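You operate a simulated robot arm through the tools that you are given. There is no shell and no other tool. Be economical: measure what you need, move in short steps, check, and stop when the job is done.

The job below is to be done with a simulated two-armed robot. You get a single attempt, and the scene is never put back.

JOB
Hold the red handle, screw its brass cap on and test on PROBE.
Fine: stand it on the test plate; the PASS lamp must light. Set down upright: red handle.

It is judged by the outcome, as a careful person would: the job done as asked, and still so three seconds after it is handed in. It fails if anything else is knocked over, pushed out of place, dropped, spilled or broken. A push-on lid holds only when it is set on centred and level and pressed home; a screw cap is set on level and turned clockwise until tight.

ROBOT AND FRAMES
Two 6-joint arms with two-finger parallel grippers on one trunk, on a base that drives. Base frame: it is fixed to the floor where the robot stands at the start and does not move with it; the origin is under the middle of the robot, x ahead of it, y to its left, z up; the surface under the hand at the start is at about z = 0.9. Lengths are in m, angles in degrees, forces in N, time in s.
The left shoulder is at the start at [0.06, 0.187, 1.222], the right one opposite. With the tool pointing down near the work surface each hand reaches from about 0.22 to 0.62 m from the robot's upright axis, wherever it stands, measured 20 degrees to its own side. Places, roughly: blue dial [0.8, -0.4, 1]; contact test button [0.7, -0.5, 1]; test plate [0.5, -0.4, 0.9]. Payload 1.57 kg a hand.
The tool frame of a hand sits at the grasp point between the pads (the TCP): z along the fingers, y along the line on which they close. The tips reach 0.03 m beyond it. Largest opening 0.11 m; finger width 0.024, thickness 0.012; the body of the gripper, 0.048 by 0.112 m, starts 0.078 m behind the TCP.
Orientation is that of the tool frame in the base frame, as [roll, pitch, yaw] about the fixed x, y, z axes, in that order (R = Rz(yaw) Ry(pitch) Rx(roll)). With the fingers straight down and closing along the base's y, the tool's x points along the base's -x, its y along +y and its z along -z.

CONTROLS
- The arms move only by the tool step_arm. It takes "left_series", "right_series" or both (then of equal length, played together; a hand with none holds still); each is a list of rows, each a list of 7 numbers: the shift along the tool's x, y, z in units of 30 mm (1.0 is 30 mm), then the turn, a rotation vector about the tool's x, y, z in units of 5 degrees (1.0 is 5 degrees), then the closure, from 0 (fully open) to 1 (shut). In form: [[dx, dy, dz, rx, ry, rz, hand], ...]. A call has 1 to 10 rows; each row shifts and turns the commanded pose from where the row before left it, along the tool's axes as they then stand. A call with a number of a shift or a turn outside -1 to 1 is refused whole. Rows are played at 5 a second. More than 0.05 m and 8.6 degrees between two rows, or a gripper value outside its range, and nothing of the call is played. Where a pose cannot be reached the arm comes as near as it can. A force on the tool above 40 N (or 10 N above the force at the start of the call, whichever is more), or a blocked arm, ends the call early, and 0.2 s more pass. Each finger travels about 0.153 m/s and halts on what it meets, pressing with about 30 N; the grip force reading is that of the motor and also rises with nothing between the fingers. The clock runs only during rows and for 0.2 s after the last one: add rows that do not move to give the fingers time. It gives the time, the measured TCP pose, the force on the tool (base axes), the opening and the grip force at its end, in the units of the frame above (readings bear some noise), with the torque about the TCP (base axes, N m) and any sound that the robot's microphone picked up.
- Cameras (640 x 400 px; columns grow to the right, rows downward): "scene" is now at [0.0107, -0.0272, 1.7608]; the picture's right is [-0.35, -0.94, 0.00], its down [-0.73, 0.27, -0.62] and it looks along [0.59, -0.22, -0.78] (base axes); focal length 296 px, centre (320, 200). "left" rides on the left gripper at [0.07, -0.016, -0.141] in its tool frame; the picture's right is [0.23, 0.97, 0.00], its down [-0.85, 0.20, -0.48] and it looks along [-0.47, 0.11, 0.88] (tool axes); focal length 222 px, centre (320, 200). "right" rides on the right gripper at [0.07, 0.016, -0.141] in its tool frame; the picture's right is [-0.23, 0.97, 0.00], its down [-0.86, -0.20, -0.48] and it looks along [-0.47, -0.11, 0.88] (tool axes); focal length 222 px, centre (320, 200). There is no depth. A picture from a camera that has moved, and an enlarged one, comes with that camera's place and axes in the base frame and with its lens.
- capture(camera): a new picture of that camera. The clock stands still meanwhile.
- move_column(by): slides the trunk up (or, below 0, down) by that many m; the arms and the scene camera ride with it, the base frame stays. It gives what a move gives, with no picture.
- roll_base(legs): drives the robot by 1 to 6 legs, each [ahead, left, turn to the left] in m, m and degrees, along the robot's own axes; the way and the turn of a leg run together, so that a leg with both is an arc; at most 1.5 m and 180 degrees a leg. The arms and the cameras ride along, it lands a little off, and it stops where it bumps. It gives what a move gives.
- aim_head(pan, tilt): turns the head with the scene camera to pan (to the left, within 86 degrees either way) and tilt (down, from -29 to 69), counted from straight ahead of the robot. It gives what a move gives.
- enlarge(camera, box): a new picture of the part [left, top, right, bottom] of that camera's present view, enlarged. The clock stands still meanwhile.
- job_done(): hands the job in; it is judged then, once.

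Go step by step. Nothing tells you exact positions but the pictures and the camera data: compare them with the known pose of the tool, close in by small moves and look again before you grip or let go. The budget is 120 turns and 92 pictures, counting those below and the enlarged ones. Unless the task says otherwise, let go and move clear before handing in, and close with one line.

The tools are called after "Request:" as name(argument=value, ...) on one line, values as JSON. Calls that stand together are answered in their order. step_arm: Moves the arms, as the interface text tells. Its arguments: {"type":"object","properties":{"left_series":{"type":"array","items":{"type":"array","items":{"type":"number"}}},"right_series":{"type":"array","items":{"type":"array","items":{"type":"number"}}}},"required":[]} The other tools are called the same way: move_column (by) slides the trunk up or down; roll_base (legs) drives the base; aim_head (pan, tilt) turns the head that bears the scene camera; capture (camera) takes a picture; enlarge (camera, box) takes an enlarged picture of a part of a camera's view; job_done () hands the job in.

At the start:

```text
time: 0.0
left_tool_pos: [0.3945, 0.098, 1.368]
left_tool_rot: [180.0, 0.1, -180.0]
left_force: [0.2, -0.5, 0.3]
left_moment: [-0.01, -0.02, 0.03]
left_opening: 0.1098
left_grasp_force: 0.1
right_tool_pos: [0.3544, -0.3066, 1.3927]
right_tool_rot: [-179.9, 0.0, 180.0]
right_force: [1.1, 0.0, 0.1]
right_moment: [0.01, 0.0, 0.02]
right_opening: 0.1098
right_grasp_force: 0.0
trunk travel left (down, up): [-0.85, 0.14]
robot x, y, heading: [0.0001, -0.0015, -0.1]
head pan, tilt: [-20.2, 51.4]
```

scene: 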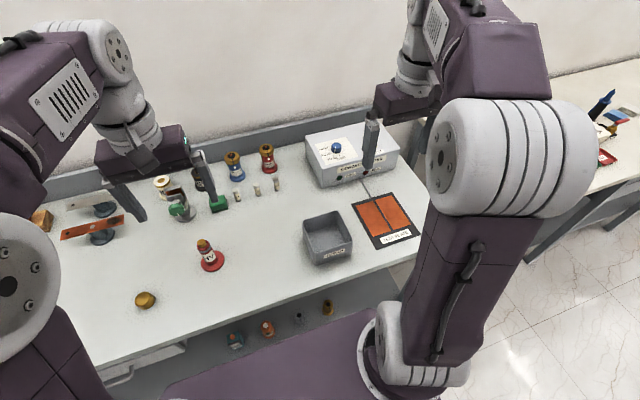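
right: 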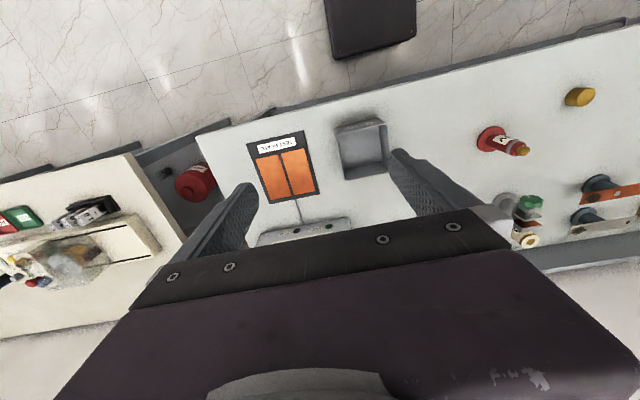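
left: 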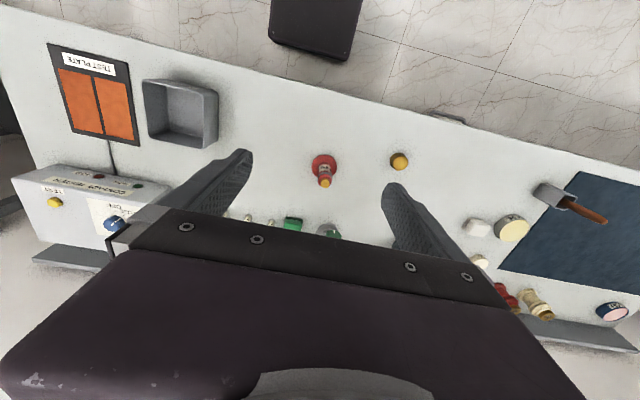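

The red handle seems to be the red-based item near the middle of the table, with a brass cap lying to its left. I'll look closer at these and at the tester.

Request:
enlarge(camera="scene", box=[120, 220, 280, 320])

Request:
enlarge(camera="scene", box=[290, 120, 430, 270])

Request:
enlarge(camera="left", box=[240, 120, 440, 245])

Request:
enlarge(camera="scene", box=[140, 130, 300, 230])

```text
4.00 times, centred on (200, 270) of scene
camera zoom: at [0.0107, -0.0272, 1.7608], right [-0.35, -0.94, 0.0], down [-0.73, 0.27, -0.62], along [0.59, -0.22, -0.78], focal length 1182 px, centre (800, -80)
```

zoom: 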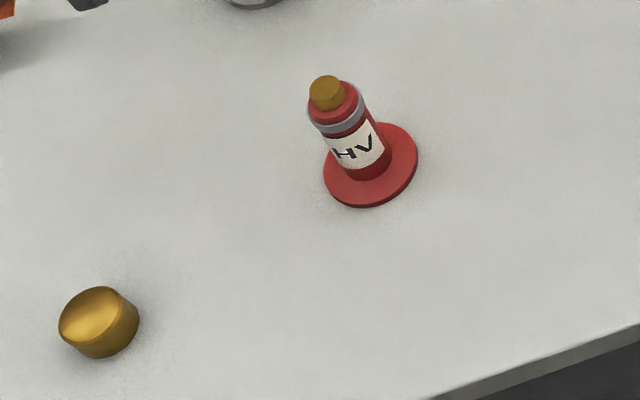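

```text
2.67 times, centred on (360, 195) of scene
camera zoom: at [0.0107, -0.0272, 1.7608], right [-0.35, -0.94, 0.0], down [-0.73, 0.27, -0.62], along [0.59, -0.22, -0.78], focal length 788 px, centre (213, 213)
```

zoom: 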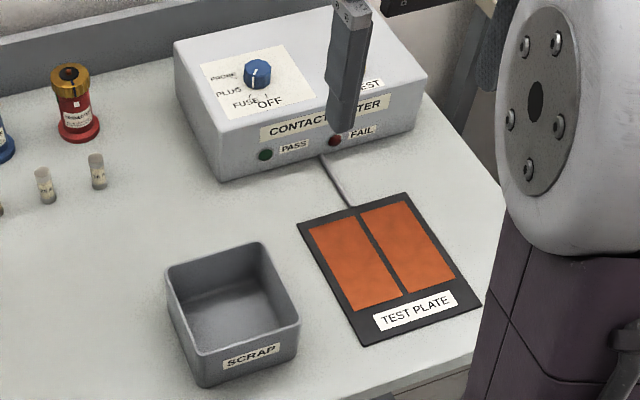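

```text
3.20 times, centred on (340, 182) of left
camera zoom: at [0.3254, 0.082, 1.5088], right [-0.23, 0.97, 0.0], down [0.85, 0.2, 0.48], along [0.47, 0.11, -0.88], focal length 711 px, centre (256, 256)
```

zoom: 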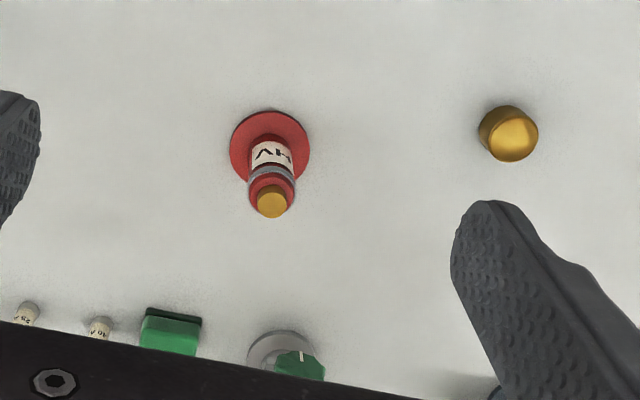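

```text
4.00 times, centred on (220, 180) of scene
camera zoom: at [0.0107, -0.0272, 1.7608], right [-0.35, -0.94, 0.0], down [-0.73, 0.27, -0.62], along [0.59, -0.22, -0.78], focal length 1182 px, centre (720, 280)
```

zoom: 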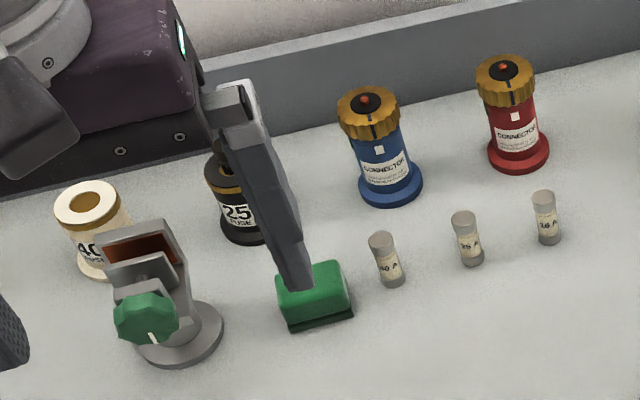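

The handle (HV, red flange) is at about (0.543, 0.143), roughly 0.12 tall, and the cap is at about (0.478, 0.344). I'll roll left so both are easy to reach, then move the left hand above the cap for a closer look.

Request:
roll_base(legs=[[0, 0.15, 0]])

```text
time: 1.4
left_tool_pos: [0.3949, 0.2459, 1.3694]
left_tool_rot: [179.8, -0.1, 179.9]
left_force: [-1.1, -0.5, -0.2]
left_moment: [0.08, -0.04, -0.02]
left_opening: 0.11
left_grasp_force: 0.1
right_tool_pos: [0.3528, -0.1601, 1.3912]
right_tool_rot: [179.9, 0.0, 179.9]
right_force: [0.7, -1.3, -1.1]
right_moment: [0.06, 0.03, -0.01]
right_opening: 0.1099
right_grasp_force: 0.1
trunk travel left (down, up): [-0.85, 0.14]
robot x, y, heading: [-0.0007, 0.1557, 0.1]
head pan, tilt: [-20.2, 51.4]
```

Next, lower the left hand above the cap and re-aim the head.

Request:
step_arm(left_series=[[-0.277, 0.327, 0.9, 0, 0, 0, 0], [-0.277, 0.327, 0.9, 0, 0, 0, 0], [-0.277, 0.327, 0.9, 0, 0, 0, 0], [-0.277, 0.327, 0.9, 0, 0, 0, 0], [-0.277, 0.327, 0.9, 0, 0, 0, 0], [-0.277, 0.327, 0.9, 0, 0, 0, 0], [-0.277, 0.327, 0.9, 0, 0, 0, 0], [-0.277, 0.327, 0.9, 0, 0, 0, 0], [-0.277, 0.327, 0.9, 0, 0, 0, 0], [-0.277, 0.327, 0.9, 0, 0, 0, 0]])

Request:
aim_head(pan=3, tilt=55)

Request:
capture(camera="left")

Request:
capture(camera="scene")

```text
time: 3.6
left_tool_pos: [0.4791, 0.3465, 1.0975]
left_tool_rot: [-180.0, -0.1, 179.9]
left_force: [0.0, 0.5, 0.1]
left_moment: [-0.02, -0.02, -0.01]
left_opening: 0.1099
left_grasp_force: 0.0
right_tool_pos: [0.3543, -0.1554, 1.3922]
right_tool_rot: [179.9, -0.1, 179.9]
right_force: [0.7, -0.3, 0.1]
right_moment: [0.01, 0.01, 0.03]
right_opening: 0.1101
right_grasp_force: 0.0
trunk travel left (down, up): [-0.85, 0.14]
robot x, y, heading: [0.0028, 0.1509, -0.3]
head pan, tilt: [-20.2, 51.4]
```

```text
time: 4.5
left_tool_pos: [0.4779, 0.3462, 1.0985]
left_tool_rot: [-180.0, 0.1, 179.9]
left_force: [0.1, -1.1, -0.7]
left_moment: [0.01, 0.01, 0.03]
left_opening: 0.1098
left_grasp_force: 0.0
right_tool_pos: [0.3527, -0.1574, 1.3933]
right_tool_rot: [180.0, 0.0, 179.9]
right_force: [-0.1, 0.2, -0.5]
right_moment: [0.0, -0.02, -0.04]
right_opening: 0.1099
right_grasp_force: 0.1
trunk travel left (down, up): [-0.85, 0.14]
robot x, y, heading: [0.0064, 0.1489, -0.2]
head pan, tilt: [3.0, 55.0]
```

```text
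84 pictures are left
camera left: at [0.4083, 0.3305, 1.2387], right [-0.23, 0.97, 0.0], down [0.86, 0.2, 0.48], along [0.47, 0.11, -0.88], focal length 222 px, centre (320, 200)
```

left: 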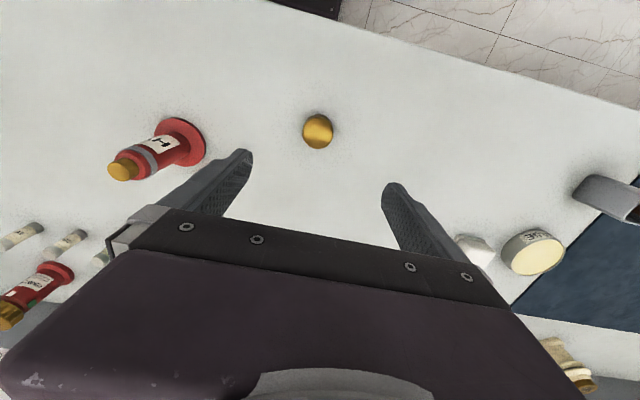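

```text
83 pictures are left
camera scene: at [0.0114, 0.1536, 1.7561], right [0.05, -1.0, 0.0], down [-0.82, -0.04, -0.57], along [0.57, 0.03, -0.82], focal length 296 px, centre (320, 200)
```

scene: 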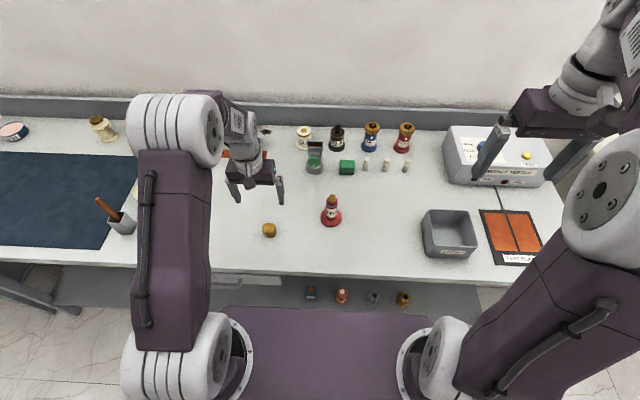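

Request:
enlarge(camera="left", box=[270, 100, 366, 160])

Request:
enlarge(camera="scene", box=[240, 180, 368, 260])

Request:
enlarge(camera="left", box=[90, 100, 218, 180])

```text
6.67 times, centred on (318, 130) of left
camera zoom: at [0.4083, 0.3305, 1.2387], right [-0.23, 0.97, 0.0], down [0.86, 0.2, 0.48], along [0.47, 0.11, -0.88], focal length 1481 px, centre (333, 667)
```

zoom: 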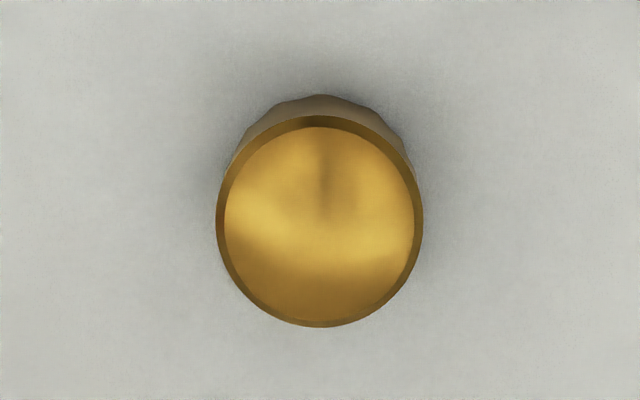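

```text
5.00 times, centred on (304, 220) of scene
camera zoom: at [0.0114, 0.1536, 1.7561], right [0.05, -1.0, 0.0], down [-0.82, -0.04, -0.57], along [0.57, 0.03, -0.82], focal length 1478 px, centre (400, 100)
```

zoom: 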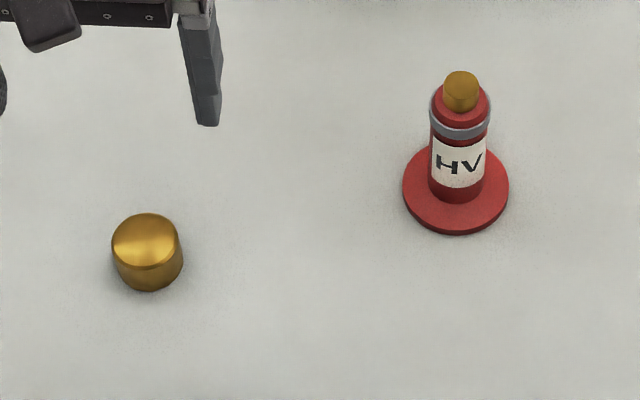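

```text
5.00 times, centred on (154, 140) of left
camera zoom: at [0.4083, 0.3305, 1.2387], right [-0.23, 0.97, 0.0], down [0.86, 0.2, 0.48], along [0.47, 0.11, -0.88], focal length 1111 px, centre (1150, 500)
```

zoom: 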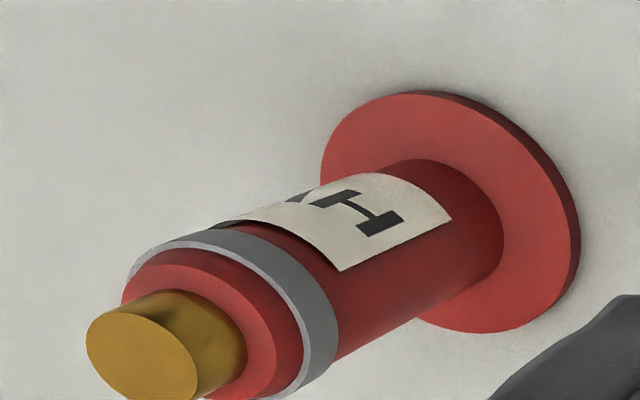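

The cap is about 44 mm across and 30 mm tall, closed top up, at (0.474, 0.344). I'll lower the left hand around it and check before gripping.

Request:
step_arm(left_series=[[0.13, -0.07, 0.9, 0, 0, 0, 0], [0, 0, 0.9, 0, 0, 0, 0], [0, 0, 0.9, 0, 0, 0, 0], [0, 0, 0.9, 0, 0, 0, 0], [0, 0, 0.8, 0, 0, 0, 0], [0, 0, 0.8, 0, 0, 0, 0.3]])

Request:
capture(camera="left")

Request:
enlarge(camera="scene", box=[220, 180, 348, 260])

```text
time: 5.8
left_tool_pos: [0.4757, 0.3442, 0.9401]
left_tool_rot: [-179.9, 0.1, 179.9]
left_force: [0.2, -1.2, 0.9]
left_moment: [0.02, 0.0, -0.01]
left_opening: 0.0767
left_grasp_force: 0.1
right_tool_pos: [0.3548, -0.1577, 1.3921]
right_tool_rot: [-180.0, 0.0, 179.9]
right_force: [0.1, 1.1, -0.1]
right_moment: [-0.02, 0.04, 0.02]
right_opening: 0.1101
right_grasp_force: 0.1
trunk travel left (down, up): [-0.85, 0.14]
robot x, y, heading: [-0.002, 0.1524, -0.1]
head pan, tilt: [3.0, 55.0]
```

```text
79 pictures are left
camera left: at [0.4064, 0.3289, 1.0803], right [-0.23, 0.97, 0.0], down [0.86, 0.2, 0.48], along [0.47, 0.11, -0.88], focal length 222 px, centre (320, 200)
```

left: 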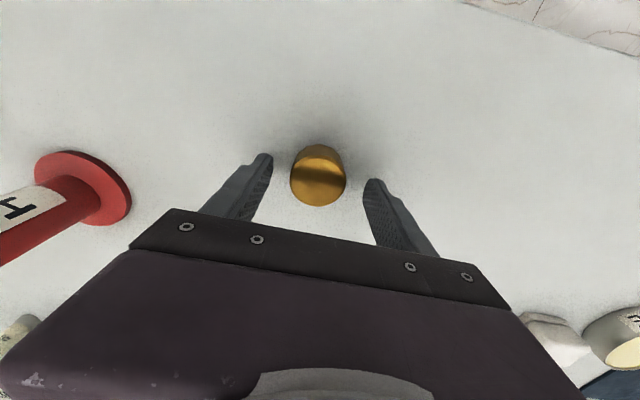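

```text
5.00 times, centred on (284, 220) of scene
camera zoom: at [0.0125, 0.1542, 1.7561], right [0.05, -1.0, 0.0], down [-0.82, -0.04, -0.57], along [0.57, 0.03, -0.82], focal length 1478 px, centre (500, 100)
```

zoom: 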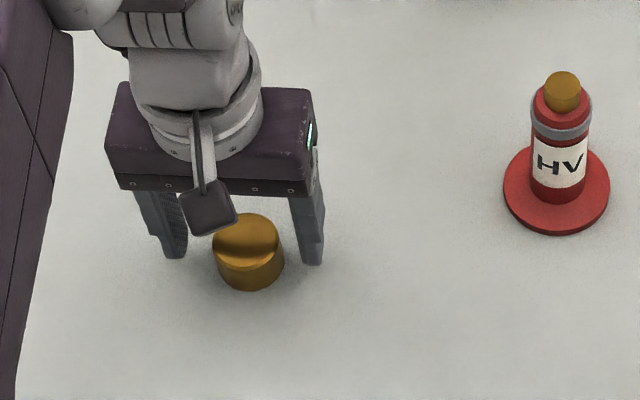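

The cap sits between the fingers, about 3 mm nearer the robot than the TCP. I'll nudge and close.

Request:
step_arm(left_series=[[0.09, -0.02, 0, 0, 0, 0, 0.3], [0, 0, 0, 0, 0, 0, 0.5], [0, 0, 0, 0, 0, 0, 0.65], [0, 0, 0, 0, 0, 0, 0.8], [0, 0, 0, 0, 0, 0, 0.8]])

Request:
capture(camera="left")

```text
time: 7.0
left_tool_pos: [0.4715, 0.3441, 0.9422]
left_tool_rot: [180.0, 0.0, 179.8]
left_force: [-0.6, -0.9, 0.6]
left_moment: [-0.05, 0.01, -0.03]
left_opening: 0.0417
left_grasp_force: 29.6
right_tool_pos: [0.3528, -0.1567, 1.3924]
right_tool_rot: [-179.9, 0.1, 179.8]
right_force: [-1.0, -0.6, -0.4]
right_moment: [0.0, 0.0, 0.03]
right_opening: 0.1101
right_grasp_force: 0.1
trunk travel left (down, up): [-0.85, 0.14]
robot x, y, heading: [0.0013, 0.1547, -0.2]
head pan, tilt: [3.0, 55.0]
```

```text
77 pictures are left
camera left: at [0.4028, 0.3283, 1.0816], right [-0.23, 0.97, 0.0], down [0.86, 0.2, 0.48], along [0.47, 0.11, -0.88], focal length 222 px, centre (320, 200)
```

left: 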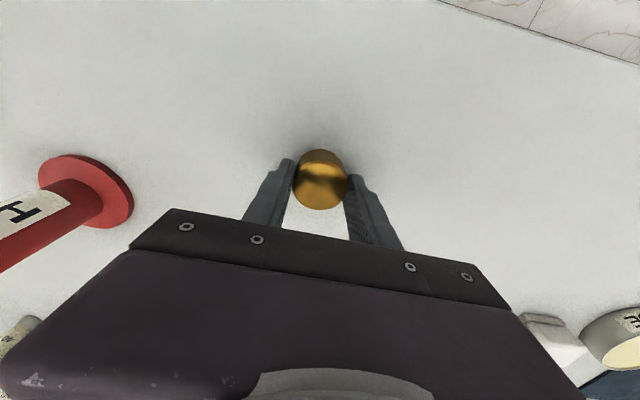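

The cap is gripped and centred. I'll lift it clear, and start orienting the right hand so it approaches the handle from the right, tilted, with fingers closing along x.

Request:
step_arm(left_series=[[0, 0, -0.8, 0, 0, 0, 0.8], [0, 0, -0.8, 0, 0, 0, 0.8], [0, 0, -0.8, 0, 0, 0, 0.8], [0, 0, -0.8, 0, 0, 0, 0.8], [0, 0, -0.8, 0, 0, 0, 0.8], [0, 0, -0.8, 0, 0, 0, 0.8], [0, 0, -0.8, 0, 0, 0, 0.8], [0, 0, -0.4, 0, 0, 0, 0.8], [0, 0, 0, 0, 0, 0, 0.8], [0, 0, 0, 0, 0, 0, 0.8]], right_series=[[0, 0, 0.46, 0, 0, 1, 0], [0, 0, 0.46, 0, 0, 1, 0], [0, 0, 0.46, 0, 0, 1, 0], [0, 0, 0.46, 0, 0, 1, 0], [0, 0, 0.46, 0, 0, 1, 0], [0, 0, 0.46, 0, 0, 1, 0], [0, 0, 0.46, 0, 0, 1, 0], [0, 0, 0.46, 0, 0, 1, 0], [0, 0, 0.46, 0, 0, 1, 0], [0, 0, 0.46, 0, 0, 1, 0]])

Request:
step_arm(right_series=[[0, 0, 0.3, 0, 0, 1, 0], [0, 0, 0.3, 0, 0, 1, 0], [0, 0, 0.3, 0, 0, 1, 0], [0, 0, 0.3, 0, 0, 1, 0], [0, 0, 0.3, 0, 0, 1, 0], [0, 0, 0.3, 0, 0, 1, 0], [0, 0, 0.3, 0, 0, 1, 0], [0, 0, 0.3, 0, 0, 1, 0]])

```text
time: 9.2
left_tool_pos: [0.4748, 0.3433, 1.1213]
left_tool_rot: [180.0, 0.0, 179.8]
left_force: [0.5, -0.6, -1.2]
left_moment: [0.0, 0.01, 0.01]
left_opening: 0.0422
left_grasp_force: 29.8
right_tool_pos: [0.3547, -0.158, 1.2541]
right_tool_rot: [180.0, 0.1, 129.8]
right_force: [0.6, 0.2, 0.0]
right_moment: [0.0, 0.0, -0.01]
right_opening: 0.11
right_grasp_force: 0.1
trunk travel left (down, up): [-0.85, 0.14]
robot x, y, heading: [-0.0032, 0.1533, -0.2]
head pan, tilt: [3.0, 55.0]
```

```text
time: 11.1
left_tool_pos: [0.4725, 0.3435, 1.1229]
left_tool_rot: [-180.0, 0.0, 179.9]
left_force: [0.1, -0.4, 0.2]
left_moment: [-0.01, 0.01, -0.06]
left_opening: 0.0418
left_grasp_force: 30.0
right_tool_pos: [0.3544, -0.1549, 1.1815]
right_tool_rot: [180.0, 0.0, 89.7]
right_force: [0.0, -0.2, -0.5]
right_moment: [-0.01, 0.01, 0.01]
right_opening: 0.1101
right_grasp_force: 0.1
trunk travel left (down, up): [-0.85, 0.14]
robot x, y, heading: [0.0003, 0.1494, -0.0]
head pan, tilt: [3.0, 55.0]
```

Request:
step_arm(right_series=[[0, 0.6, 0, 0, 1, 0, 0], [0, 0.6, 0, 0, 1, 0, 0], [0, 0.6, 0, 0, 1, 0, 0], [0, 0.6, 0, 0, 1, 0, 0], [0, 0.6, 0, 0, 1, 0, 0], [0, 0.6, 0, 0, 1, 0, 0], [0, 0.6, 0, 0, 1, 0, 0], [0, 0.6, 0, 0, 1, 0, 0], [0, 0.6, 0, 0, 1, 0, 0], [0, 0.6, 0, 0, 1, 0, 0]])

Request:
step_arm(right_series=[[0, 0.15, 0, 0, 1, 0, 0]])

Request:
capture(camera="scene")

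Request:
capture(camera="right")

```text
time: 13.2
left_tool_pos: [0.4727, 0.3439, 1.1224]
left_tool_rot: [180.0, 0.0, 179.9]
left_force: [0.1, 0.3, 0.1]
left_moment: [-0.02, 0.01, 0.0]
left_opening: 0.0416
left_grasp_force: 30.1
right_tool_pos: [0.5068, -0.1461, 1.1799]
right_tool_rot: [-179.8, -50.1, 90.0]
right_force: [-0.6, -0.4, -0.2]
right_moment: [-0.02, -0.01, 0.0]
right_opening: 0.11
right_grasp_force: 0.0
right hand out of reach, approached as far as the arm can: row 10
trunk travel left (down, up): [-0.85, 0.14]
robot x, y, heading: [0.0011, 0.1524, 0.0]
head pan, tilt: [3.0, 55.0]
```

```text
time: 13.7
left_tool_pos: [0.4736, 0.3418, 1.1208]
left_tool_rot: [180.0, 0.0, 179.9]
left_force: [0.5, 0.0, -0.8]
left_moment: [0.01, 0.01, -0.03]
left_opening: 0.0416
left_grasp_force: 30.1
right_tool_pos: [0.507, -0.1451, 1.1781]
right_tool_rot: [-179.8, -55.1, 89.8]
right_force: [0.7, 0.2, -0.8]
right_moment: [0.03, 0.03, -0.01]
right_opening: 0.1097
right_grasp_force: 0.0
right hand out of reach, approached as far as the arm can: row 1
trunk travel left (down, up): [-0.85, 0.14]
robot x, y, heading: [0.0043, 0.1504, -0.2]
head pan, tilt: [3.0, 55.0]
```

```text
76 pictures are left
camera scene: at [0.0138, 0.1517, 1.7561], right [0.05, -1.0, 0.0], down [-0.82, -0.04, -0.57], along [0.57, 0.03, -0.82], focal length 296 px, centre (320, 200)
```

scene: 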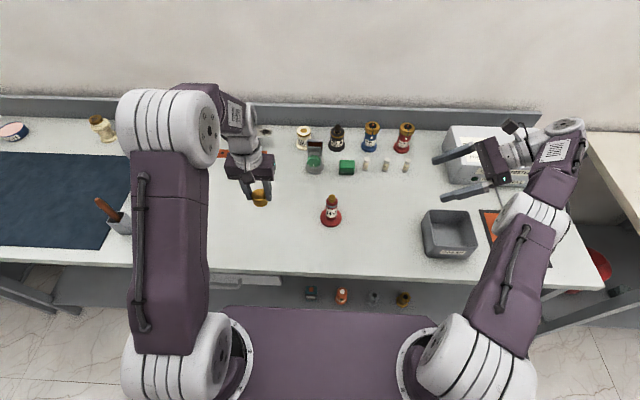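

```text
75 pictures are left
camera right: at [0.5231, -0.2202, 1.3162], right [0.97, -0.13, -0.19], down [-0.2, -0.88, -0.43], along [-0.11, 0.45, -0.88], focal length 222 px, centre (320, 200)
```

right: 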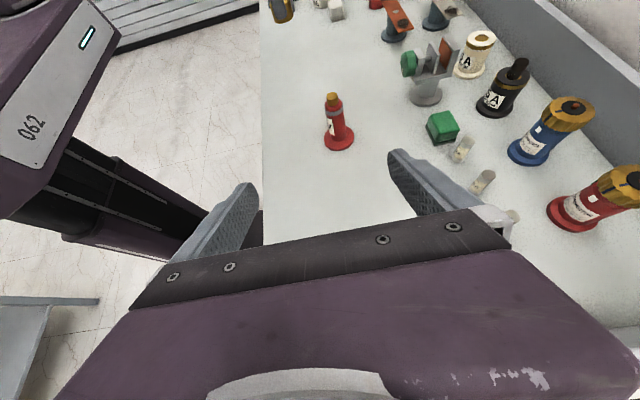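

Request:
step_arm(right_series=[[-0.09, 0.0, 0.92, 0, 0, 0, 0], [-0.09, 0.0, 0.92, 0, 0, 0, 0], [-0.09, 0.0, 0.92, 0, 0, 0, 0], [-0.09, 0.1, 0.92, 0, 0, 0, 0], [-0.09, 0.1, 0.92, 0, 0, 0, 0], [-0.09, 0.1, 0.92, 0, 0, 0, 0], [-0.09, 0.1, 0.92, 0, 0, 0, 0], [-0.09, 0.1, 0.92, 0, 0, 0, 0], [-0.09, 0.1, 0.9, 0, 0, 0, 0]])

Request:
capture(camera="right")

Request:
enlarge(camera="scene", box=[220, 120, 480, 280])

```text
time: 15.7
left_tool_pos: [0.4741, 0.3421, 1.1221]
left_tool_rot: [180.0, -0.1, 179.9]
left_force: [-0.1, 0.6, -0.6]
left_moment: [-0.01, 0.0, 0.0]
left_opening: 0.0415
left_grasp_force: 29.6
right_tool_pos: [0.5087, -0.132, 1.1679]
right_tool_rot: [-179.7, -55.1, 89.9]
right_force: [0.6, 0.1, -0.2]
right_moment: [-0.04, -0.03, 0.0]
right_opening: 0.1101
right_grasp_force: 0.1
right hand out of reach, approached as far as the arm can: row 1, 2, 3, 4, 5, 6, 7, 8, 9
trunk travel left (down, up): [-0.85, 0.14]
robot x, y, heading: [-0.0015, 0.1496, -0.1]
head pan, tilt: [3.0, 55.0]
```

```text
74 pictures are left
camera right: at [0.5255, -0.208, 1.3052], right [0.97, -0.13, -0.19], down [-0.2, -0.88, -0.43], along [-0.11, 0.45, -0.88], focal length 222 px, centre (320, 200)
```

right: 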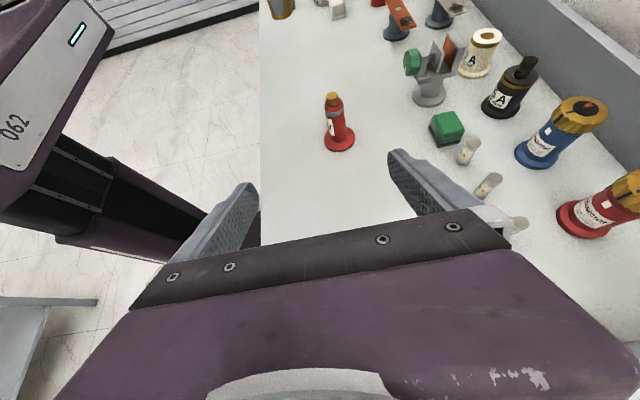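

```text
2.46 times, centred on (350, 200) of scene
camera zoom: at [0.0118, 0.1539, 1.7561], right [0.05, -1.0, 0.0], down [-0.82, -0.04, -0.57], along [0.57, 0.03, -0.82], focal length 728 px, centre (246, 200)
```

zoom: 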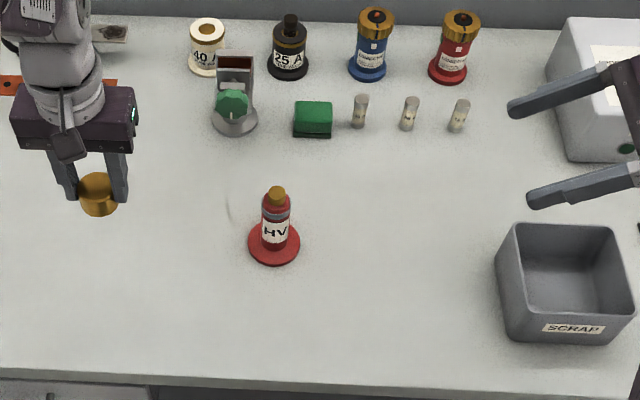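

The right hand stalls with that azimuth, likely a wrist limit. I'll swing the approach to point forward-left instead.

Request:
step_arm(right_series=[[0, 0, 0, -0.819, 0, 0.574, 0], [0, 0, 0, -0.819, 0, 0.574, 0], [0, 0, 0, -0.819, 0, 0.574, 0], [0, 0, 0, -0.819, 0, 0.574, 0], [0, 0, 0, -0.819, 0, 0.574, 0], [0, 0, 0, -0.819, 0, 0.574, 0], [0, 0, 0, -0.819, 0, 0.574, 0], [0, 0, 0, 0, 0, 0, 0]])

Request:
capture(camera="scene")

```text
time: 17.4
left_tool_pos: [0.4734, 0.3428, 1.1224]
left_tool_rot: [180.0, -0.1, 179.9]
left_force: [-0.6, 0.0, -0.7]
left_moment: [-0.02, 0.0, -0.01]
left_opening: 0.0418
left_grasp_force: 30.4
right_tool_pos: [0.4568, -0.3123, 1.2969]
right_tool_rot: [-179.0, -55.0, 54.8]
right_force: [0.3, -0.4, -0.7]
right_moment: [0.0, 0.0, 0.01]
right_opening: 0.1101
right_grasp_force: 0.0
right hand out of reach, approached as far as the arm can: row 1, 2, 3, 4, 5, 6, 7
trunk travel left (down, up): [-0.85, 0.14]
robot x, y, heading: [-0.0015, 0.156, -0.4]
head pan, tilt: [3.0, 55.0]
```

```text
72 pictures are left
camera scene: at [0.0125, 0.1541, 1.756], right [0.05, -1.0, 0.0], down [-0.82, -0.04, -0.57], along [0.57, 0.03, -0.82], focal length 296 px, centre (320, 200)
```

scene: 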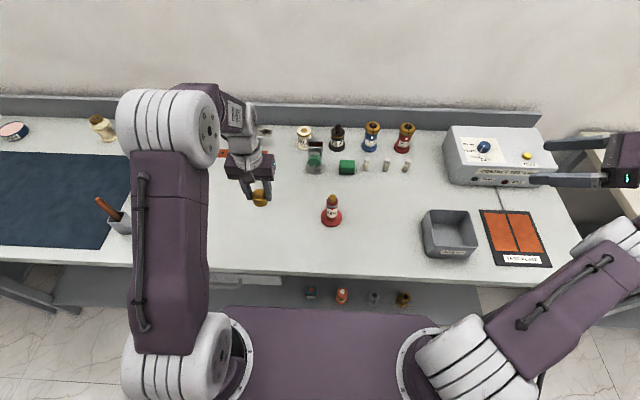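

The camera-up wrist setup is unworkable for this arm. I'll back out, and use the natural setup (tool x toward the robot) tilted forward-left at 45° azimuth.

Request:
step_arm(right_series=[[0, 0, 0, 0.819, 0, -0.574, 0], [0, 0, 0, 0.819, 0, -0.574, 0], [0, 0, 0, 0.819, 0, -0.574, 0], [0, 0, 0, 0.819, 0, -0.574, 0], [0, 0, 0, 0.819, 0, -0.574, 0], [0, 0, 0, 0.819, 0, -0.574, 0], [0, 0, 0, 0.819, 0, -0.574, 0]])

Request:
step_arm(right_series=[[0, 0, -0.9, 0, -1, 0, 0], [0, 0, -0.9, 0, -1, 0, 0], [0, 0, -0.9, 0, -1, 0, 0], [0, 0, -0.9, 0, -1, 0, 0], [0, 0, -0.9, 0, -1, 0, 0], [0, 0, -0.9, 0, -1, 0, 0], [0, 0, 0, 0, -1, 0, 0], [0, 0, 0, 0, -1, 0, 0], [0, 0, 0, 0, -1, 0, 0], [0, 0, 0, 0, -1, 0, 0]])

```text
time: 19.1
left_tool_pos: [0.4738, 0.3434, 1.123]
left_tool_rot: [180.0, -0.1, 179.9]
left_force: [0.0, -0.1, 0.0]
left_moment: [-0.03, -0.03, 0.0]
left_opening: 0.042
left_grasp_force: 30.1
right_tool_pos: [0.4038, -0.219, 1.2615]
right_tool_rot: [179.9, -54.9, 90.0]
right_force: [0.9, 0.9, 0.0]
right_moment: [-0.02, -0.01, -0.01]
right_opening: 0.1099
right_grasp_force: 0.0
right hand out of reach, approached as far as the arm can: row 1, 2, 3, 4, 5, 6, 7
trunk travel left (down, up): [-0.85, 0.14]
robot x, y, heading: [-0.0017, 0.1533, -0.1]
head pan, tilt: [3.0, 55.0]
```

```text
time: 21.2
left_tool_pos: [0.4732, 0.3441, 1.1224]
left_tool_rot: [-179.9, 0.1, 179.9]
left_force: [-0.8, 0.4, -1.3]
left_moment: [-0.04, -0.01, 0.01]
left_opening: 0.0418
left_grasp_force: 30.0
right_tool_pos: [0.3732, -0.2826, 1.3477]
right_tool_rot: [-180.0, -4.9, 89.9]
right_force: [0.4, 0.7, 0.6]
right_moment: [0.02, 0.01, -0.01]
right_opening: 0.1099
right_grasp_force: 0.1
right hand out of reach, approached as far as the arm can: row 1, 2, 3, 4, 5, 6
trunk travel left (down, up): [-0.85, 0.14]
robot x, y, heading: [0.0023, 0.1541, -0.1]
head pan, tilt: [3.0, 55.0]
```

Request:
step_arm(right_series=[[0, 0, 0, 0, -1, 0, 0], [0, 0, 0, 0, 0, -1, 0], [0, 0, 0, 0, 0, -1, 0], [0, 0, 0, 0, 0, -1, 0], [0, 0, 0, 0, 0, -1, 0], [0, 0, 0, 0, 0, -1, 0], [0, 0, 0, 0, 0, -1, 0], [0, 0, 0, 0, 0, -1, 0], [0, 0, 0, 0, 0, -1, 0], [0, 0, 0, 0, 0, -1, 0]])

Request:
step_arm(right_series=[[0, 0, 0, 0, 0, -1, 0], [0, 0, 0, 0, 0, -1, 0], [0, 0, 0, 0, 0, -1, 0], [0, 0, 0, 0, 0, -1, 0], [0, 0, 0, 0, 0, -1, 0], [0, 0, 0, 0, 0, -1, 0], [0, 0, 0, 0, 0, -1, 0], [0, 0, 0, 0, 0, -1, 0], [0, 0, 0, 0, 0, -1, 0]])

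Request:
step_arm(right_series=[[0, 0, 0.4, 0, 0, -1, 0], [0, 0, 0.4, 0, 0, -1, 0], [0, 0, 0.4, 0, 0, -1, 0], [0, 0, 0.4, 0, 0, -1, 0], [0, 0, 0.4, 0, 0, -1, 0], [0, 0, 0.4, 0, 0, -1, 0], [0, 0, 0.4, 0, 0, -1, 0], [0, 0, 0.4, 0, 0, -1, 0], [0, 0, 0.4, 0, 0, -1, 0]])

```text
time: 23.4
left_tool_pos: [0.4727, 0.343, 1.122]
left_tool_rot: [-180.0, 0.0, 179.9]
left_force: [0.0, 0.9, -0.6]
left_moment: [0.01, 0.0, 0.0]
left_opening: 0.0418
left_grasp_force: 30.0
right_tool_pos: [0.3749, -0.2834, 1.3466]
right_tool_rot: [-179.9, 0.0, 135.1]
right_force: [-0.6, -0.3, 0.8]
right_moment: [0.02, 0.02, -0.02]
right_opening: 0.1099
right_grasp_force: 0.1
trunk travel left (down, up): [-0.85, 0.14]
robot x, y, heading: [0.0015, 0.1498, 0.1]
head pan, tilt: [3.0, 55.0]
```

```text
time: 25.4
left_tool_pos: [0.4732, 0.3423, 1.1218]
left_tool_rot: [-180.0, -0.1, 179.8]
left_force: [0.1, 0.0, -1.0]
left_moment: [-0.01, 0.0, 0.01]
left_opening: 0.0415
left_grasp_force: 30.0
right_tool_pos: [0.3742, -0.283, 1.3456]
right_tool_rot: [180.0, -0.1, 180.0]
right_force: [0.6, 0.7, 0.2]
right_moment: [-0.01, 0.0, -0.01]
right_opening: 0.1099
right_grasp_force: 0.1
trunk travel left (down, up): [-0.85, 0.14]
robot x, y, heading: [-0.0032, 0.1525, 0.2]
head pan, tilt: [3.0, 55.0]
```

```text
time: 27.4
left_tool_pos: [0.4737, 0.3434, 1.1217]
left_tool_rot: [-180.0, -0.1, 180.0]
left_force: [0.1, 0.0, -1.3]
left_moment: [0.02, 0.02, -0.02]
left_opening: 0.0418
left_grasp_force: 29.9
right_tool_pos: [0.3735, -0.2858, 1.2385]
right_tool_rot: [-180.0, 0.0, -135.0]
right_force: [0.3, 0.0, -0.9]
right_moment: [-0.03, -0.04, 0.01]
right_opening: 0.1099
right_grasp_force: 0.1
trunk travel left (down, up): [-0.85, 0.14]
robot x, y, heading: [-0.0007, 0.1506, 0.1]
head pan, tilt: [3.0, 55.0]
```

Request:
step_arm(right_series=[[-0.8, 0.63, 0.2, 0, 0, 0, 0], [-0.8, 0.63, 0.2, 0, 0, 0, 0], [-0.8, 0.63, 0.2, 0, 0, 0, 0], [-0.8, 0.63, 0.2, 0, 0, 0, 0], [-0.8, 0.63, 0.2, 0, 0, 0, 0], [-0.8, 0.63, 0.2, 0, 0, 0, 0], [-0.8, 0.63, 0.2, 0, 0, 0, 0], [-0.8, 0.63, 0.2, 0, 0, 0, 0], [-0.8, 0.63, 0.2, 0, 0, 0, 0], [-0.8, 0.63, 0.2, 0, 0, 0, 0]])

Request:
step_arm(right_series=[[0, 0, 0, 0, -1, 0, 0], [0, 0, 0, 0, -1, 0, 0], [0, 0, 0, 0, -1, 0, 0], [0, 0, 0, 0, -1, 0, 0], [0, 0, 0, 0, -1, 0, 0], [0, 0, 0, 0, -1, 0, 0], [0, 0, 0, 0, -1, 0, 0], [0, 0, 0, 0, -1, 0, 0], [0, 0, 0, 0, -1, 0, 0], [0, 0, 0, 0, -1, 0, 0]])

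Request:
capture(camera="scene")

Request:
capture(camera="right")

```text
time: 29.6
left_tool_pos: [0.4739, 0.3443, 1.1208]
left_tool_rot: [-179.9, 0.0, 180.0]
left_force: [-1.0, 1.0, -0.6]
left_moment: [-0.03, -0.02, 0.03]
left_opening: 0.0415
left_grasp_force: 30.0
right_tool_pos: [0.4109, 0.0219, 1.1764]
right_tool_rot: [-180.0, 0.0, -135.1]
right_force: [-0.4, 0.4, 0.8]
right_moment: [-0.01, -0.03, 0.01]
right_opening: 0.1101
right_grasp_force: 0.0
trunk travel left (down, up): [-0.85, 0.14]
robot x, y, heading: [0.0023, 0.1514, -0.0]
head pan, tilt: [3.0, 55.0]
```

```text
time: 31.9
left_tool_pos: [0.473, 0.3431, 1.1224]
left_tool_rot: [-180.0, 0.0, 179.9]
left_force: [0.7, 0.0, 0.3]
left_moment: [0.01, 0.01, 0.01]
left_opening: 0.0416
left_grasp_force: 30.0
right_tool_pos: [0.4112, 0.0183, 1.1779]
right_tool_rot: [-179.9, 50.2, -135.2]
right_force: [-0.9, -0.3, -0.3]
right_moment: [0.0, -0.02, 0.02]
right_opening: 0.1101
right_grasp_force: 0.1
trunk travel left (down, up): [-0.85, 0.14]
robot x, y, heading: [-0.0031, 0.1526, 0.1]
head pan, tilt: [3.0, 55.0]
```

```text
71 pictures are left
camera scene: at [0.0122, 0.1531, 1.7561], right [0.05, -1.0, 0.0], down [-0.82, -0.04, -0.57], along [0.57, 0.03, -0.82], focal length 296 px, centre (320, 200)
```

scene: 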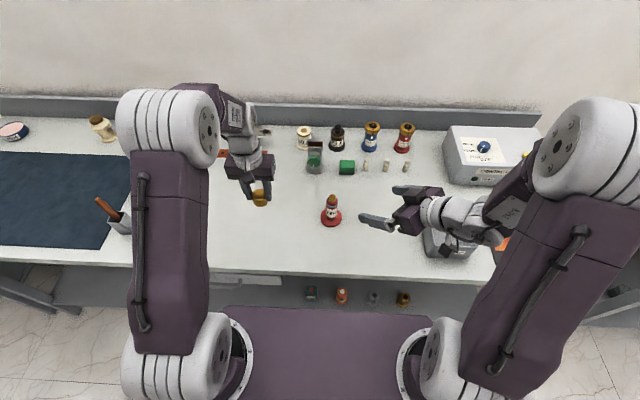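

```text
70 pictures are left
camera right: at [0.2913, -0.0769, 1.2154], right [-0.58, 0.79, 0.17], down [0.27, -0.01, 0.96], along [0.77, 0.61, -0.21], focal length 222 px, centre (320, 200)
```

right: 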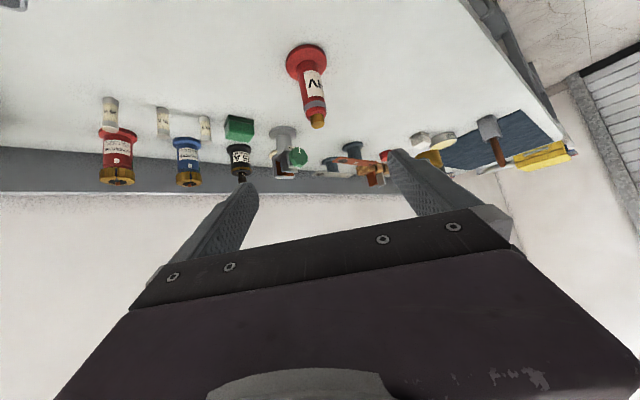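

Good orientation now. Next, move to the pregrasp point on the line into the handle.

Request:
step_arm(right_series=[[0.38, -0.012, 0.92, 0, 0, 0, 0], [0.38, -0.012, 0.92, 0, 0, 0, 0], [0.38, -0.012, 0.92, 0, 0, 0, 0], [0.38, -0.012, 0.92, 0, 0, 0, 0], [0.38, -0.012, 0.92, 0, 0, 0, 0], [0.37, -0.012, 0.92, 0, 0, 0, 0]])

Request:
capture(camera="right")

Request:
enlarge(camera="scene", box=[260, 160, 452, 280])

```text
time: 33.2
left_tool_pos: [0.4746, 0.3431, 1.1213]
left_tool_rot: [180.0, 0.0, 179.9]
left_force: [-0.4, 0.3, -0.7]
left_moment: [0.01, 0.01, 0.02]
left_opening: 0.0419
left_grasp_force: 30.1
right_tool_pos: [0.5078, 0.0678, 1.049]
right_tool_rot: [179.4, 49.9, -135.4]
right_force: [-0.1, 0.1, -0.3]
right_moment: [0.01, 0.01, 0.0]
right_opening: 0.1101
right_grasp_force: 0.0
right hand out of reach, approached as far as the arm can: row 2, 3, 4, 5, 6
trunk travel left (down, up): [-0.85, 0.14]
robot x, y, heading: [0.0001, 0.1506, -0.2]
head pan, tilt: [3.0, 55.0]
```

```text
69 pictures are left
camera right: at [0.3887, -0.0289, 1.0877], right [-0.58, 0.79, 0.18], down [0.28, -0.01, 0.96], along [0.76, 0.61, -0.21], focal length 222 px, centre (320, 200)
```

right: 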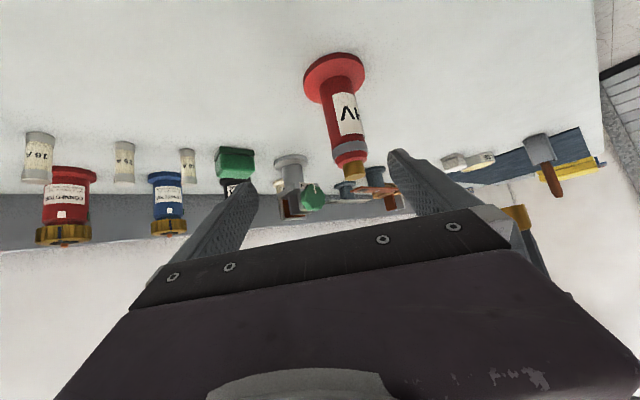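

```text
3.33 times, centred on (356, 220) of scene
camera zoom: at [0.0128, 0.1542, 1.7561], right [0.05, -1.0, 0.0], down [-0.82, -0.04, -0.57], along [0.57, 0.03, -0.82], focal length 985 px, centre (200, 133)
```

zoom: 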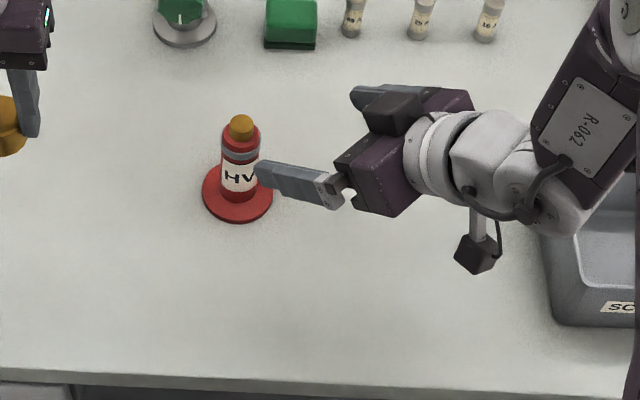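

Reach is clipped at this azimuth as well. I'll back off a little and point more straight ahead (about 15° left).

Request:
step_arm(right_series=[[0, 0, -0.9, 0.766, 0, 0.643, 0], [0, 0, -0.9, 0.766, 0, 0.643, 0], [0, 0, -0.9, 0.766, 0, 0.643, 0], [0, 0, 0, 0.766, 0, 0.643, 0], [0, 0, 0, 0.766, 0, 0.643, 0], [0, 0, 0, 0.766, 0, 0.643, 0]])

```text
time: 34.6
left_tool_pos: [0.4717, 0.3432, 1.1231]
left_tool_rot: [-180.0, 0.0, 179.9]
left_force: [0.3, 0.4, -0.4]
left_moment: [0.0, -0.01, 0.0]
left_opening: 0.0419
left_grasp_force: 29.8
right_tool_pos: [0.5111, 0.0087, 1.1521]
right_tool_rot: [178.8, 49.7, -165.7]
right_force: [0.9, 0.4, -0.1]
right_moment: [0.01, -0.01, 0.01]
right_opening: 0.1102
right_grasp_force: 0.0
right hand out of reach, approached as far as the arm can: row 1, 2, 3, 4, 5, 6
trunk travel left (down, up): [-0.85, 0.14]
robot x, y, heading: [0.0009, 0.155, -0.3]
head pan, tilt: [3.0, 55.0]
```

It looks like an inner-reach limit: the wrist would be too close to the right shoulder. Rolling the base back right by 0.15 m gives the right arm more distance and keeps the left within reach.

Request:
roll_base(legs=[[0, -0.16, 0]])

Request:
step_arm(right_series=[[0, 0, 0, -0.766, 0, -0.643, 0], [0, 0, 0, -0.766, 0, -0.643, 0], [0, 0, 0, -0.766, 0, -0.643, 0], [0, 0, 0, -0.766, 0, -0.643, 0]])

```text
time: 36.1
left_tool_pos: [0.4728, 0.184, 1.1224]
left_tool_rot: [-179.8, 0.0, -179.9]
left_force: [-0.2, 0.6, 0.2]
left_moment: [-0.01, 0.01, 0.0]
left_opening: 0.0413
left_grasp_force: 30.6
right_tool_pos: [0.511, -0.1504, 1.1528]
right_tool_rot: [179.0, 49.6, -165.3]
right_force: [-0.1, 0.9, -0.2]
right_moment: [-0.04, -0.02, -0.01]
right_opening: 0.1103
right_grasp_force: 0.1
trunk travel left (down, up): [-0.85, 0.14]
robot x, y, heading: [-0.0049, -0.0092, 0.2]
head pan, tilt: [3.0, 55.0]
```

```text
time: 37.1
left_tool_pos: [0.4729, 0.1817, 1.1214]
left_tool_rot: [-179.9, 0.0, -180.0]
left_force: [-0.1, 0.1, -0.2]
left_moment: [-0.02, -0.02, -0.02]
left_opening: 0.0416
left_grasp_force: 30.0
right_tool_pos: [0.5112, -0.1524, 1.1508]
right_tool_rot: [178.7, 49.9, -145.6]
right_force: [-0.9, -0.8, 0.3]
right_moment: [0.02, 0.0, 0.02]
right_opening: 0.1098
right_grasp_force: 0.0
trunk travel left (down, up): [-0.85, 0.14]
robot x, y, heading: [-0.0002, -0.0126, 0.2]
head pan, tilt: [3.0, 55.0]
```

Request:
step_arm(left_series=[[0, 0.35, -0.3, 0, 0, 0, 0.8], [0, 0.35, -0.3, 0, 0, 0, 0.8], [0, 0.35, -0.3, 0, 0, 0, 0.8], [0, 0.35, -0.3, 0, 0, 0, 0.8], [0, 0.35, -0.3, 0, 0, 0, 0.8], [0, 0.35, -0.3, 0, 0, 0, 0.8], [0, 0.35, -0.3, 0, 0, 0, 0.8], [0, 0.35, -0.3, 0, 0, 0, 0.8], [0, 0.35, -0.3, 0, 0, 0, 0.8], [0, 0.35, -0.3, 0, 0, 0, 0.8]], right_series=[[0.131, 0.758, 0.2, 0, 0, 0, 0], [0.131, 0.758, 0.3, 0, 0, 0, 0], [0.131, 0.758, 0.4, 0, 0, 0, 0], [0.131, 0.758, 0.5, 0, 0, 0, 0], [0.131, 0.758, 0.6, 0, 0, 0, 0], [0.131, 0.758, 0.6, 0, 0, 0, 0], [0.131, 0.758, 0.6, 0, 0, 0, 0], [0.131, 0.758, 0.7, 0, 0, 0, 0], [0.131, 0.758, 0.7, 0, 0, 0, 0], [0.131, 0.758, 0.69, 0, 0, 0, 0]])

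Request:
capture(camera="right")

Request:
capture(camera="scene")

```text
time: 39.3
left_tool_pos: [0.4739, 0.2885, 1.2111]
left_tool_rot: [-179.8, 0.0, -179.9]
left_force: [0.3, -0.3, -0.7]
left_moment: [-0.01, 0.01, 0.01]
left_opening: 0.0417
left_grasp_force: 29.4
right_tool_pos: [0.5261, 0.0649, 1.0705]
right_tool_rot: [177.8, 49.6, -145.6]
right_force: [0.2, 0.1, 0.5]
right_moment: [0.01, -0.01, 0.01]
right_opening: 0.1099
right_grasp_force: 0.0
right hand out of reach, approached as far as the arm can: row 4, 5, 6, 7, 8, 9, 10
trunk travel left (down, up): [-0.85, 0.14]
robot x, y, heading: [-0.0009, -0.0124, 0.1]
head pan, tilt: [3.0, 55.0]
```

```text
67 pictures are left
camera right: at [0.3929, -0.0121, 1.1082], right [-0.45, 0.87, 0.2], down [0.28, -0.07, 0.96], along [0.85, 0.49, -0.22], focal length 222 px, centre (320, 200)
```

right: 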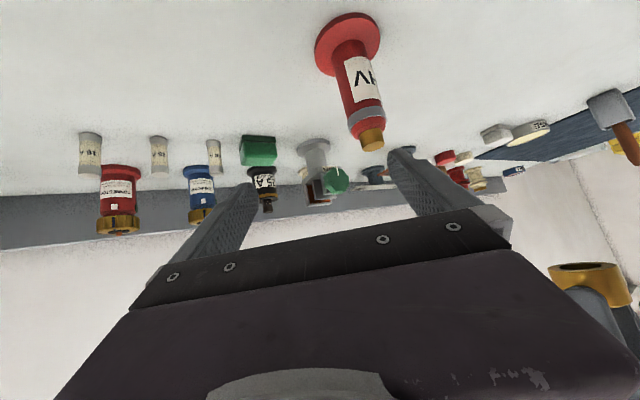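

```text
66 pictures are left
camera scene: at [0.0129, -0.0074, 1.7561], right [0.05, -1.0, 0.0], down [-0.82, -0.04, -0.57], along [0.57, 0.03, -0.82], focal length 296 px, centre (320, 200)
```

scene: 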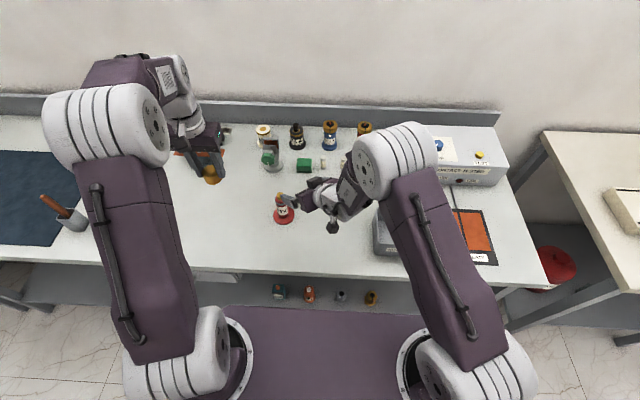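

The grasp itself should be within reach; only the back-off point isn't. I'll go above the handle and come down vertically, with the fingers straddling it.

Request:
step_arm(right_series=[[-0.6, 0, -0.1, 0.11, 0, 0, 0], [-0.35, 0.63, 0.34, 0.11, 0, 0, 0], [-0.35, 0.63, 0.34, 0.11, 0, 0, 0], [-0.35, 0.63, 0.34, 0.11, 0, 0, 0]])

Request:
capture(camera="right")

Request:
enlarge(camera="scene", box=[200, 150, 392, 270])

```text
time: 40.3
left_tool_pos: [0.4739, 0.287, 1.2125]
left_tool_rot: [180.0, 0.0, -179.9]
left_force: [0.7, -0.2, -1.3]
left_moment: [0.01, -0.02, 0.01]
left_opening: 0.0415
left_grasp_force: 29.9
right_tool_pos: [0.5669, 0.0678, 1.0891]
right_tool_rot: [-178.6, 50.0, -144.2]
right_force: [-0.1, -0.3, -0.2]
right_moment: [0.02, -0.01, -0.03]
right_opening: 0.1099
right_grasp_force: 0.1
right hand out of reach, approached as far as the arm can: row 1, 2, 3, 4
trunk travel left (down, up): [-0.85, 0.14]
robot x, y, heading: [-0.0033, -0.0151, 0.0]
head pan, tilt: [3.0, 55.0]
```

```text
65 pictures are left
camera right: at [0.4313, -0.0051, 1.1266], right [-0.44, 0.89, 0.16], down [0.25, -0.05, 0.97], along [0.86, 0.46, -0.2], focal length 222 px, centre (320, 200)
```

right: 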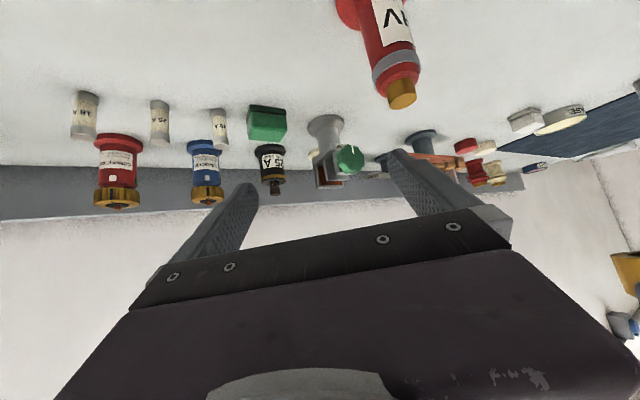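

```text
3.33 times, centred on (296, 210) of scene
camera zoom: at [0.0117, -0.0093, 1.7561], right [0.05, -1.0, 0.0], down [-0.82, -0.04, -0.57], along [0.57, 0.03, -0.82], focal length 985 px, centre (400, 167)
```

zoom: 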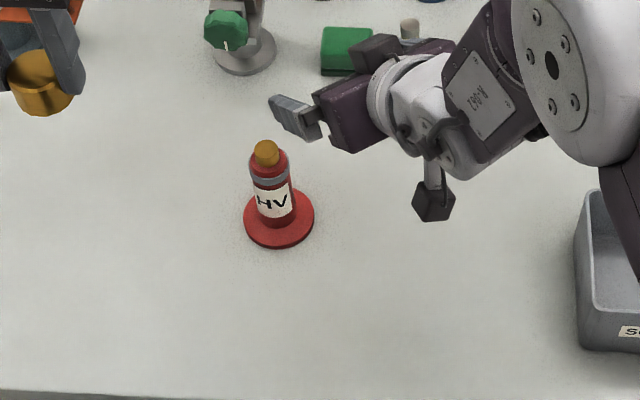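

The hand is nearly in line with the forearm (wrist singularity). Lowering the trunk should flatten the forearm and free the wrist, so I'll first raise the right hand clear, then lower the trunk by 0.15 m.

Request:
step_arm(right_series=[[-0.293, -0.379, -0.836, 0, 0, 0, 0], [-0.293, -0.379, -0.836, 0, 0, 0, 0], [-0.293, -0.379, -0.836, 0, 0, 0, 0], [-0.293, -0.379, -0.836, 0, 0, 0, 0], [-0.293, -0.379, -0.836, 0, 0, 0, 0], [-0.293, -0.379, -0.836, 0, 0, 0, 0], [-0.293, -0.379, -0.836, 0, 0, 0, 0]])

```text
time: 41.9
left_tool_pos: [0.4733, 0.2869, 1.2117]
left_tool_rot: [-179.9, 0.1, -179.9]
left_force: [0.1, -0.3, -1.4]
left_moment: [0.05, -0.02, -0.01]
left_opening: 0.0418
left_grasp_force: 29.7
right_tool_pos: [0.5302, -0.0512, 1.2535]
right_tool_rot: [-179.1, 50.1, -145.7]
right_force: [-0.5, -1.0, 0.0]
right_moment: [-0.01, 0.0, 0.01]
right_opening: 0.1101
right_grasp_force: 0.1
trunk travel left (down, up): [-0.85, 0.14]
robot x, y, heading: [0.0001, -0.0158, 0.1]
head pan, tilt: [3.0, 55.0]
```

Request:
move_column(by=-0.17)

```text
time: 43.8
left_tool_pos: [0.4726, 0.2872, 1.0428]
left_tool_rot: [-180.0, 0.0, -179.9]
left_force: [-0.3, -0.1, -1.9]
left_moment: [0.02, -0.01, -0.03]
left_opening: 0.0415
left_grasp_force: 30.0
right_tool_pos: [0.5314, -0.0504, 1.0828]
right_tool_rot: [-179.0, 49.9, -145.6]
right_force: [0.0, -1.5, 0.1]
right_moment: [0.03, -0.02, 0.01]
right_opening: 0.1101
right_grasp_force: 0.1
trunk travel left (down, up): [-0.68, 0.31]
robot x, y, heading: [-0.0018, -0.0132, 0.1]
head pan, tilt: [3.0, 55.0]
```

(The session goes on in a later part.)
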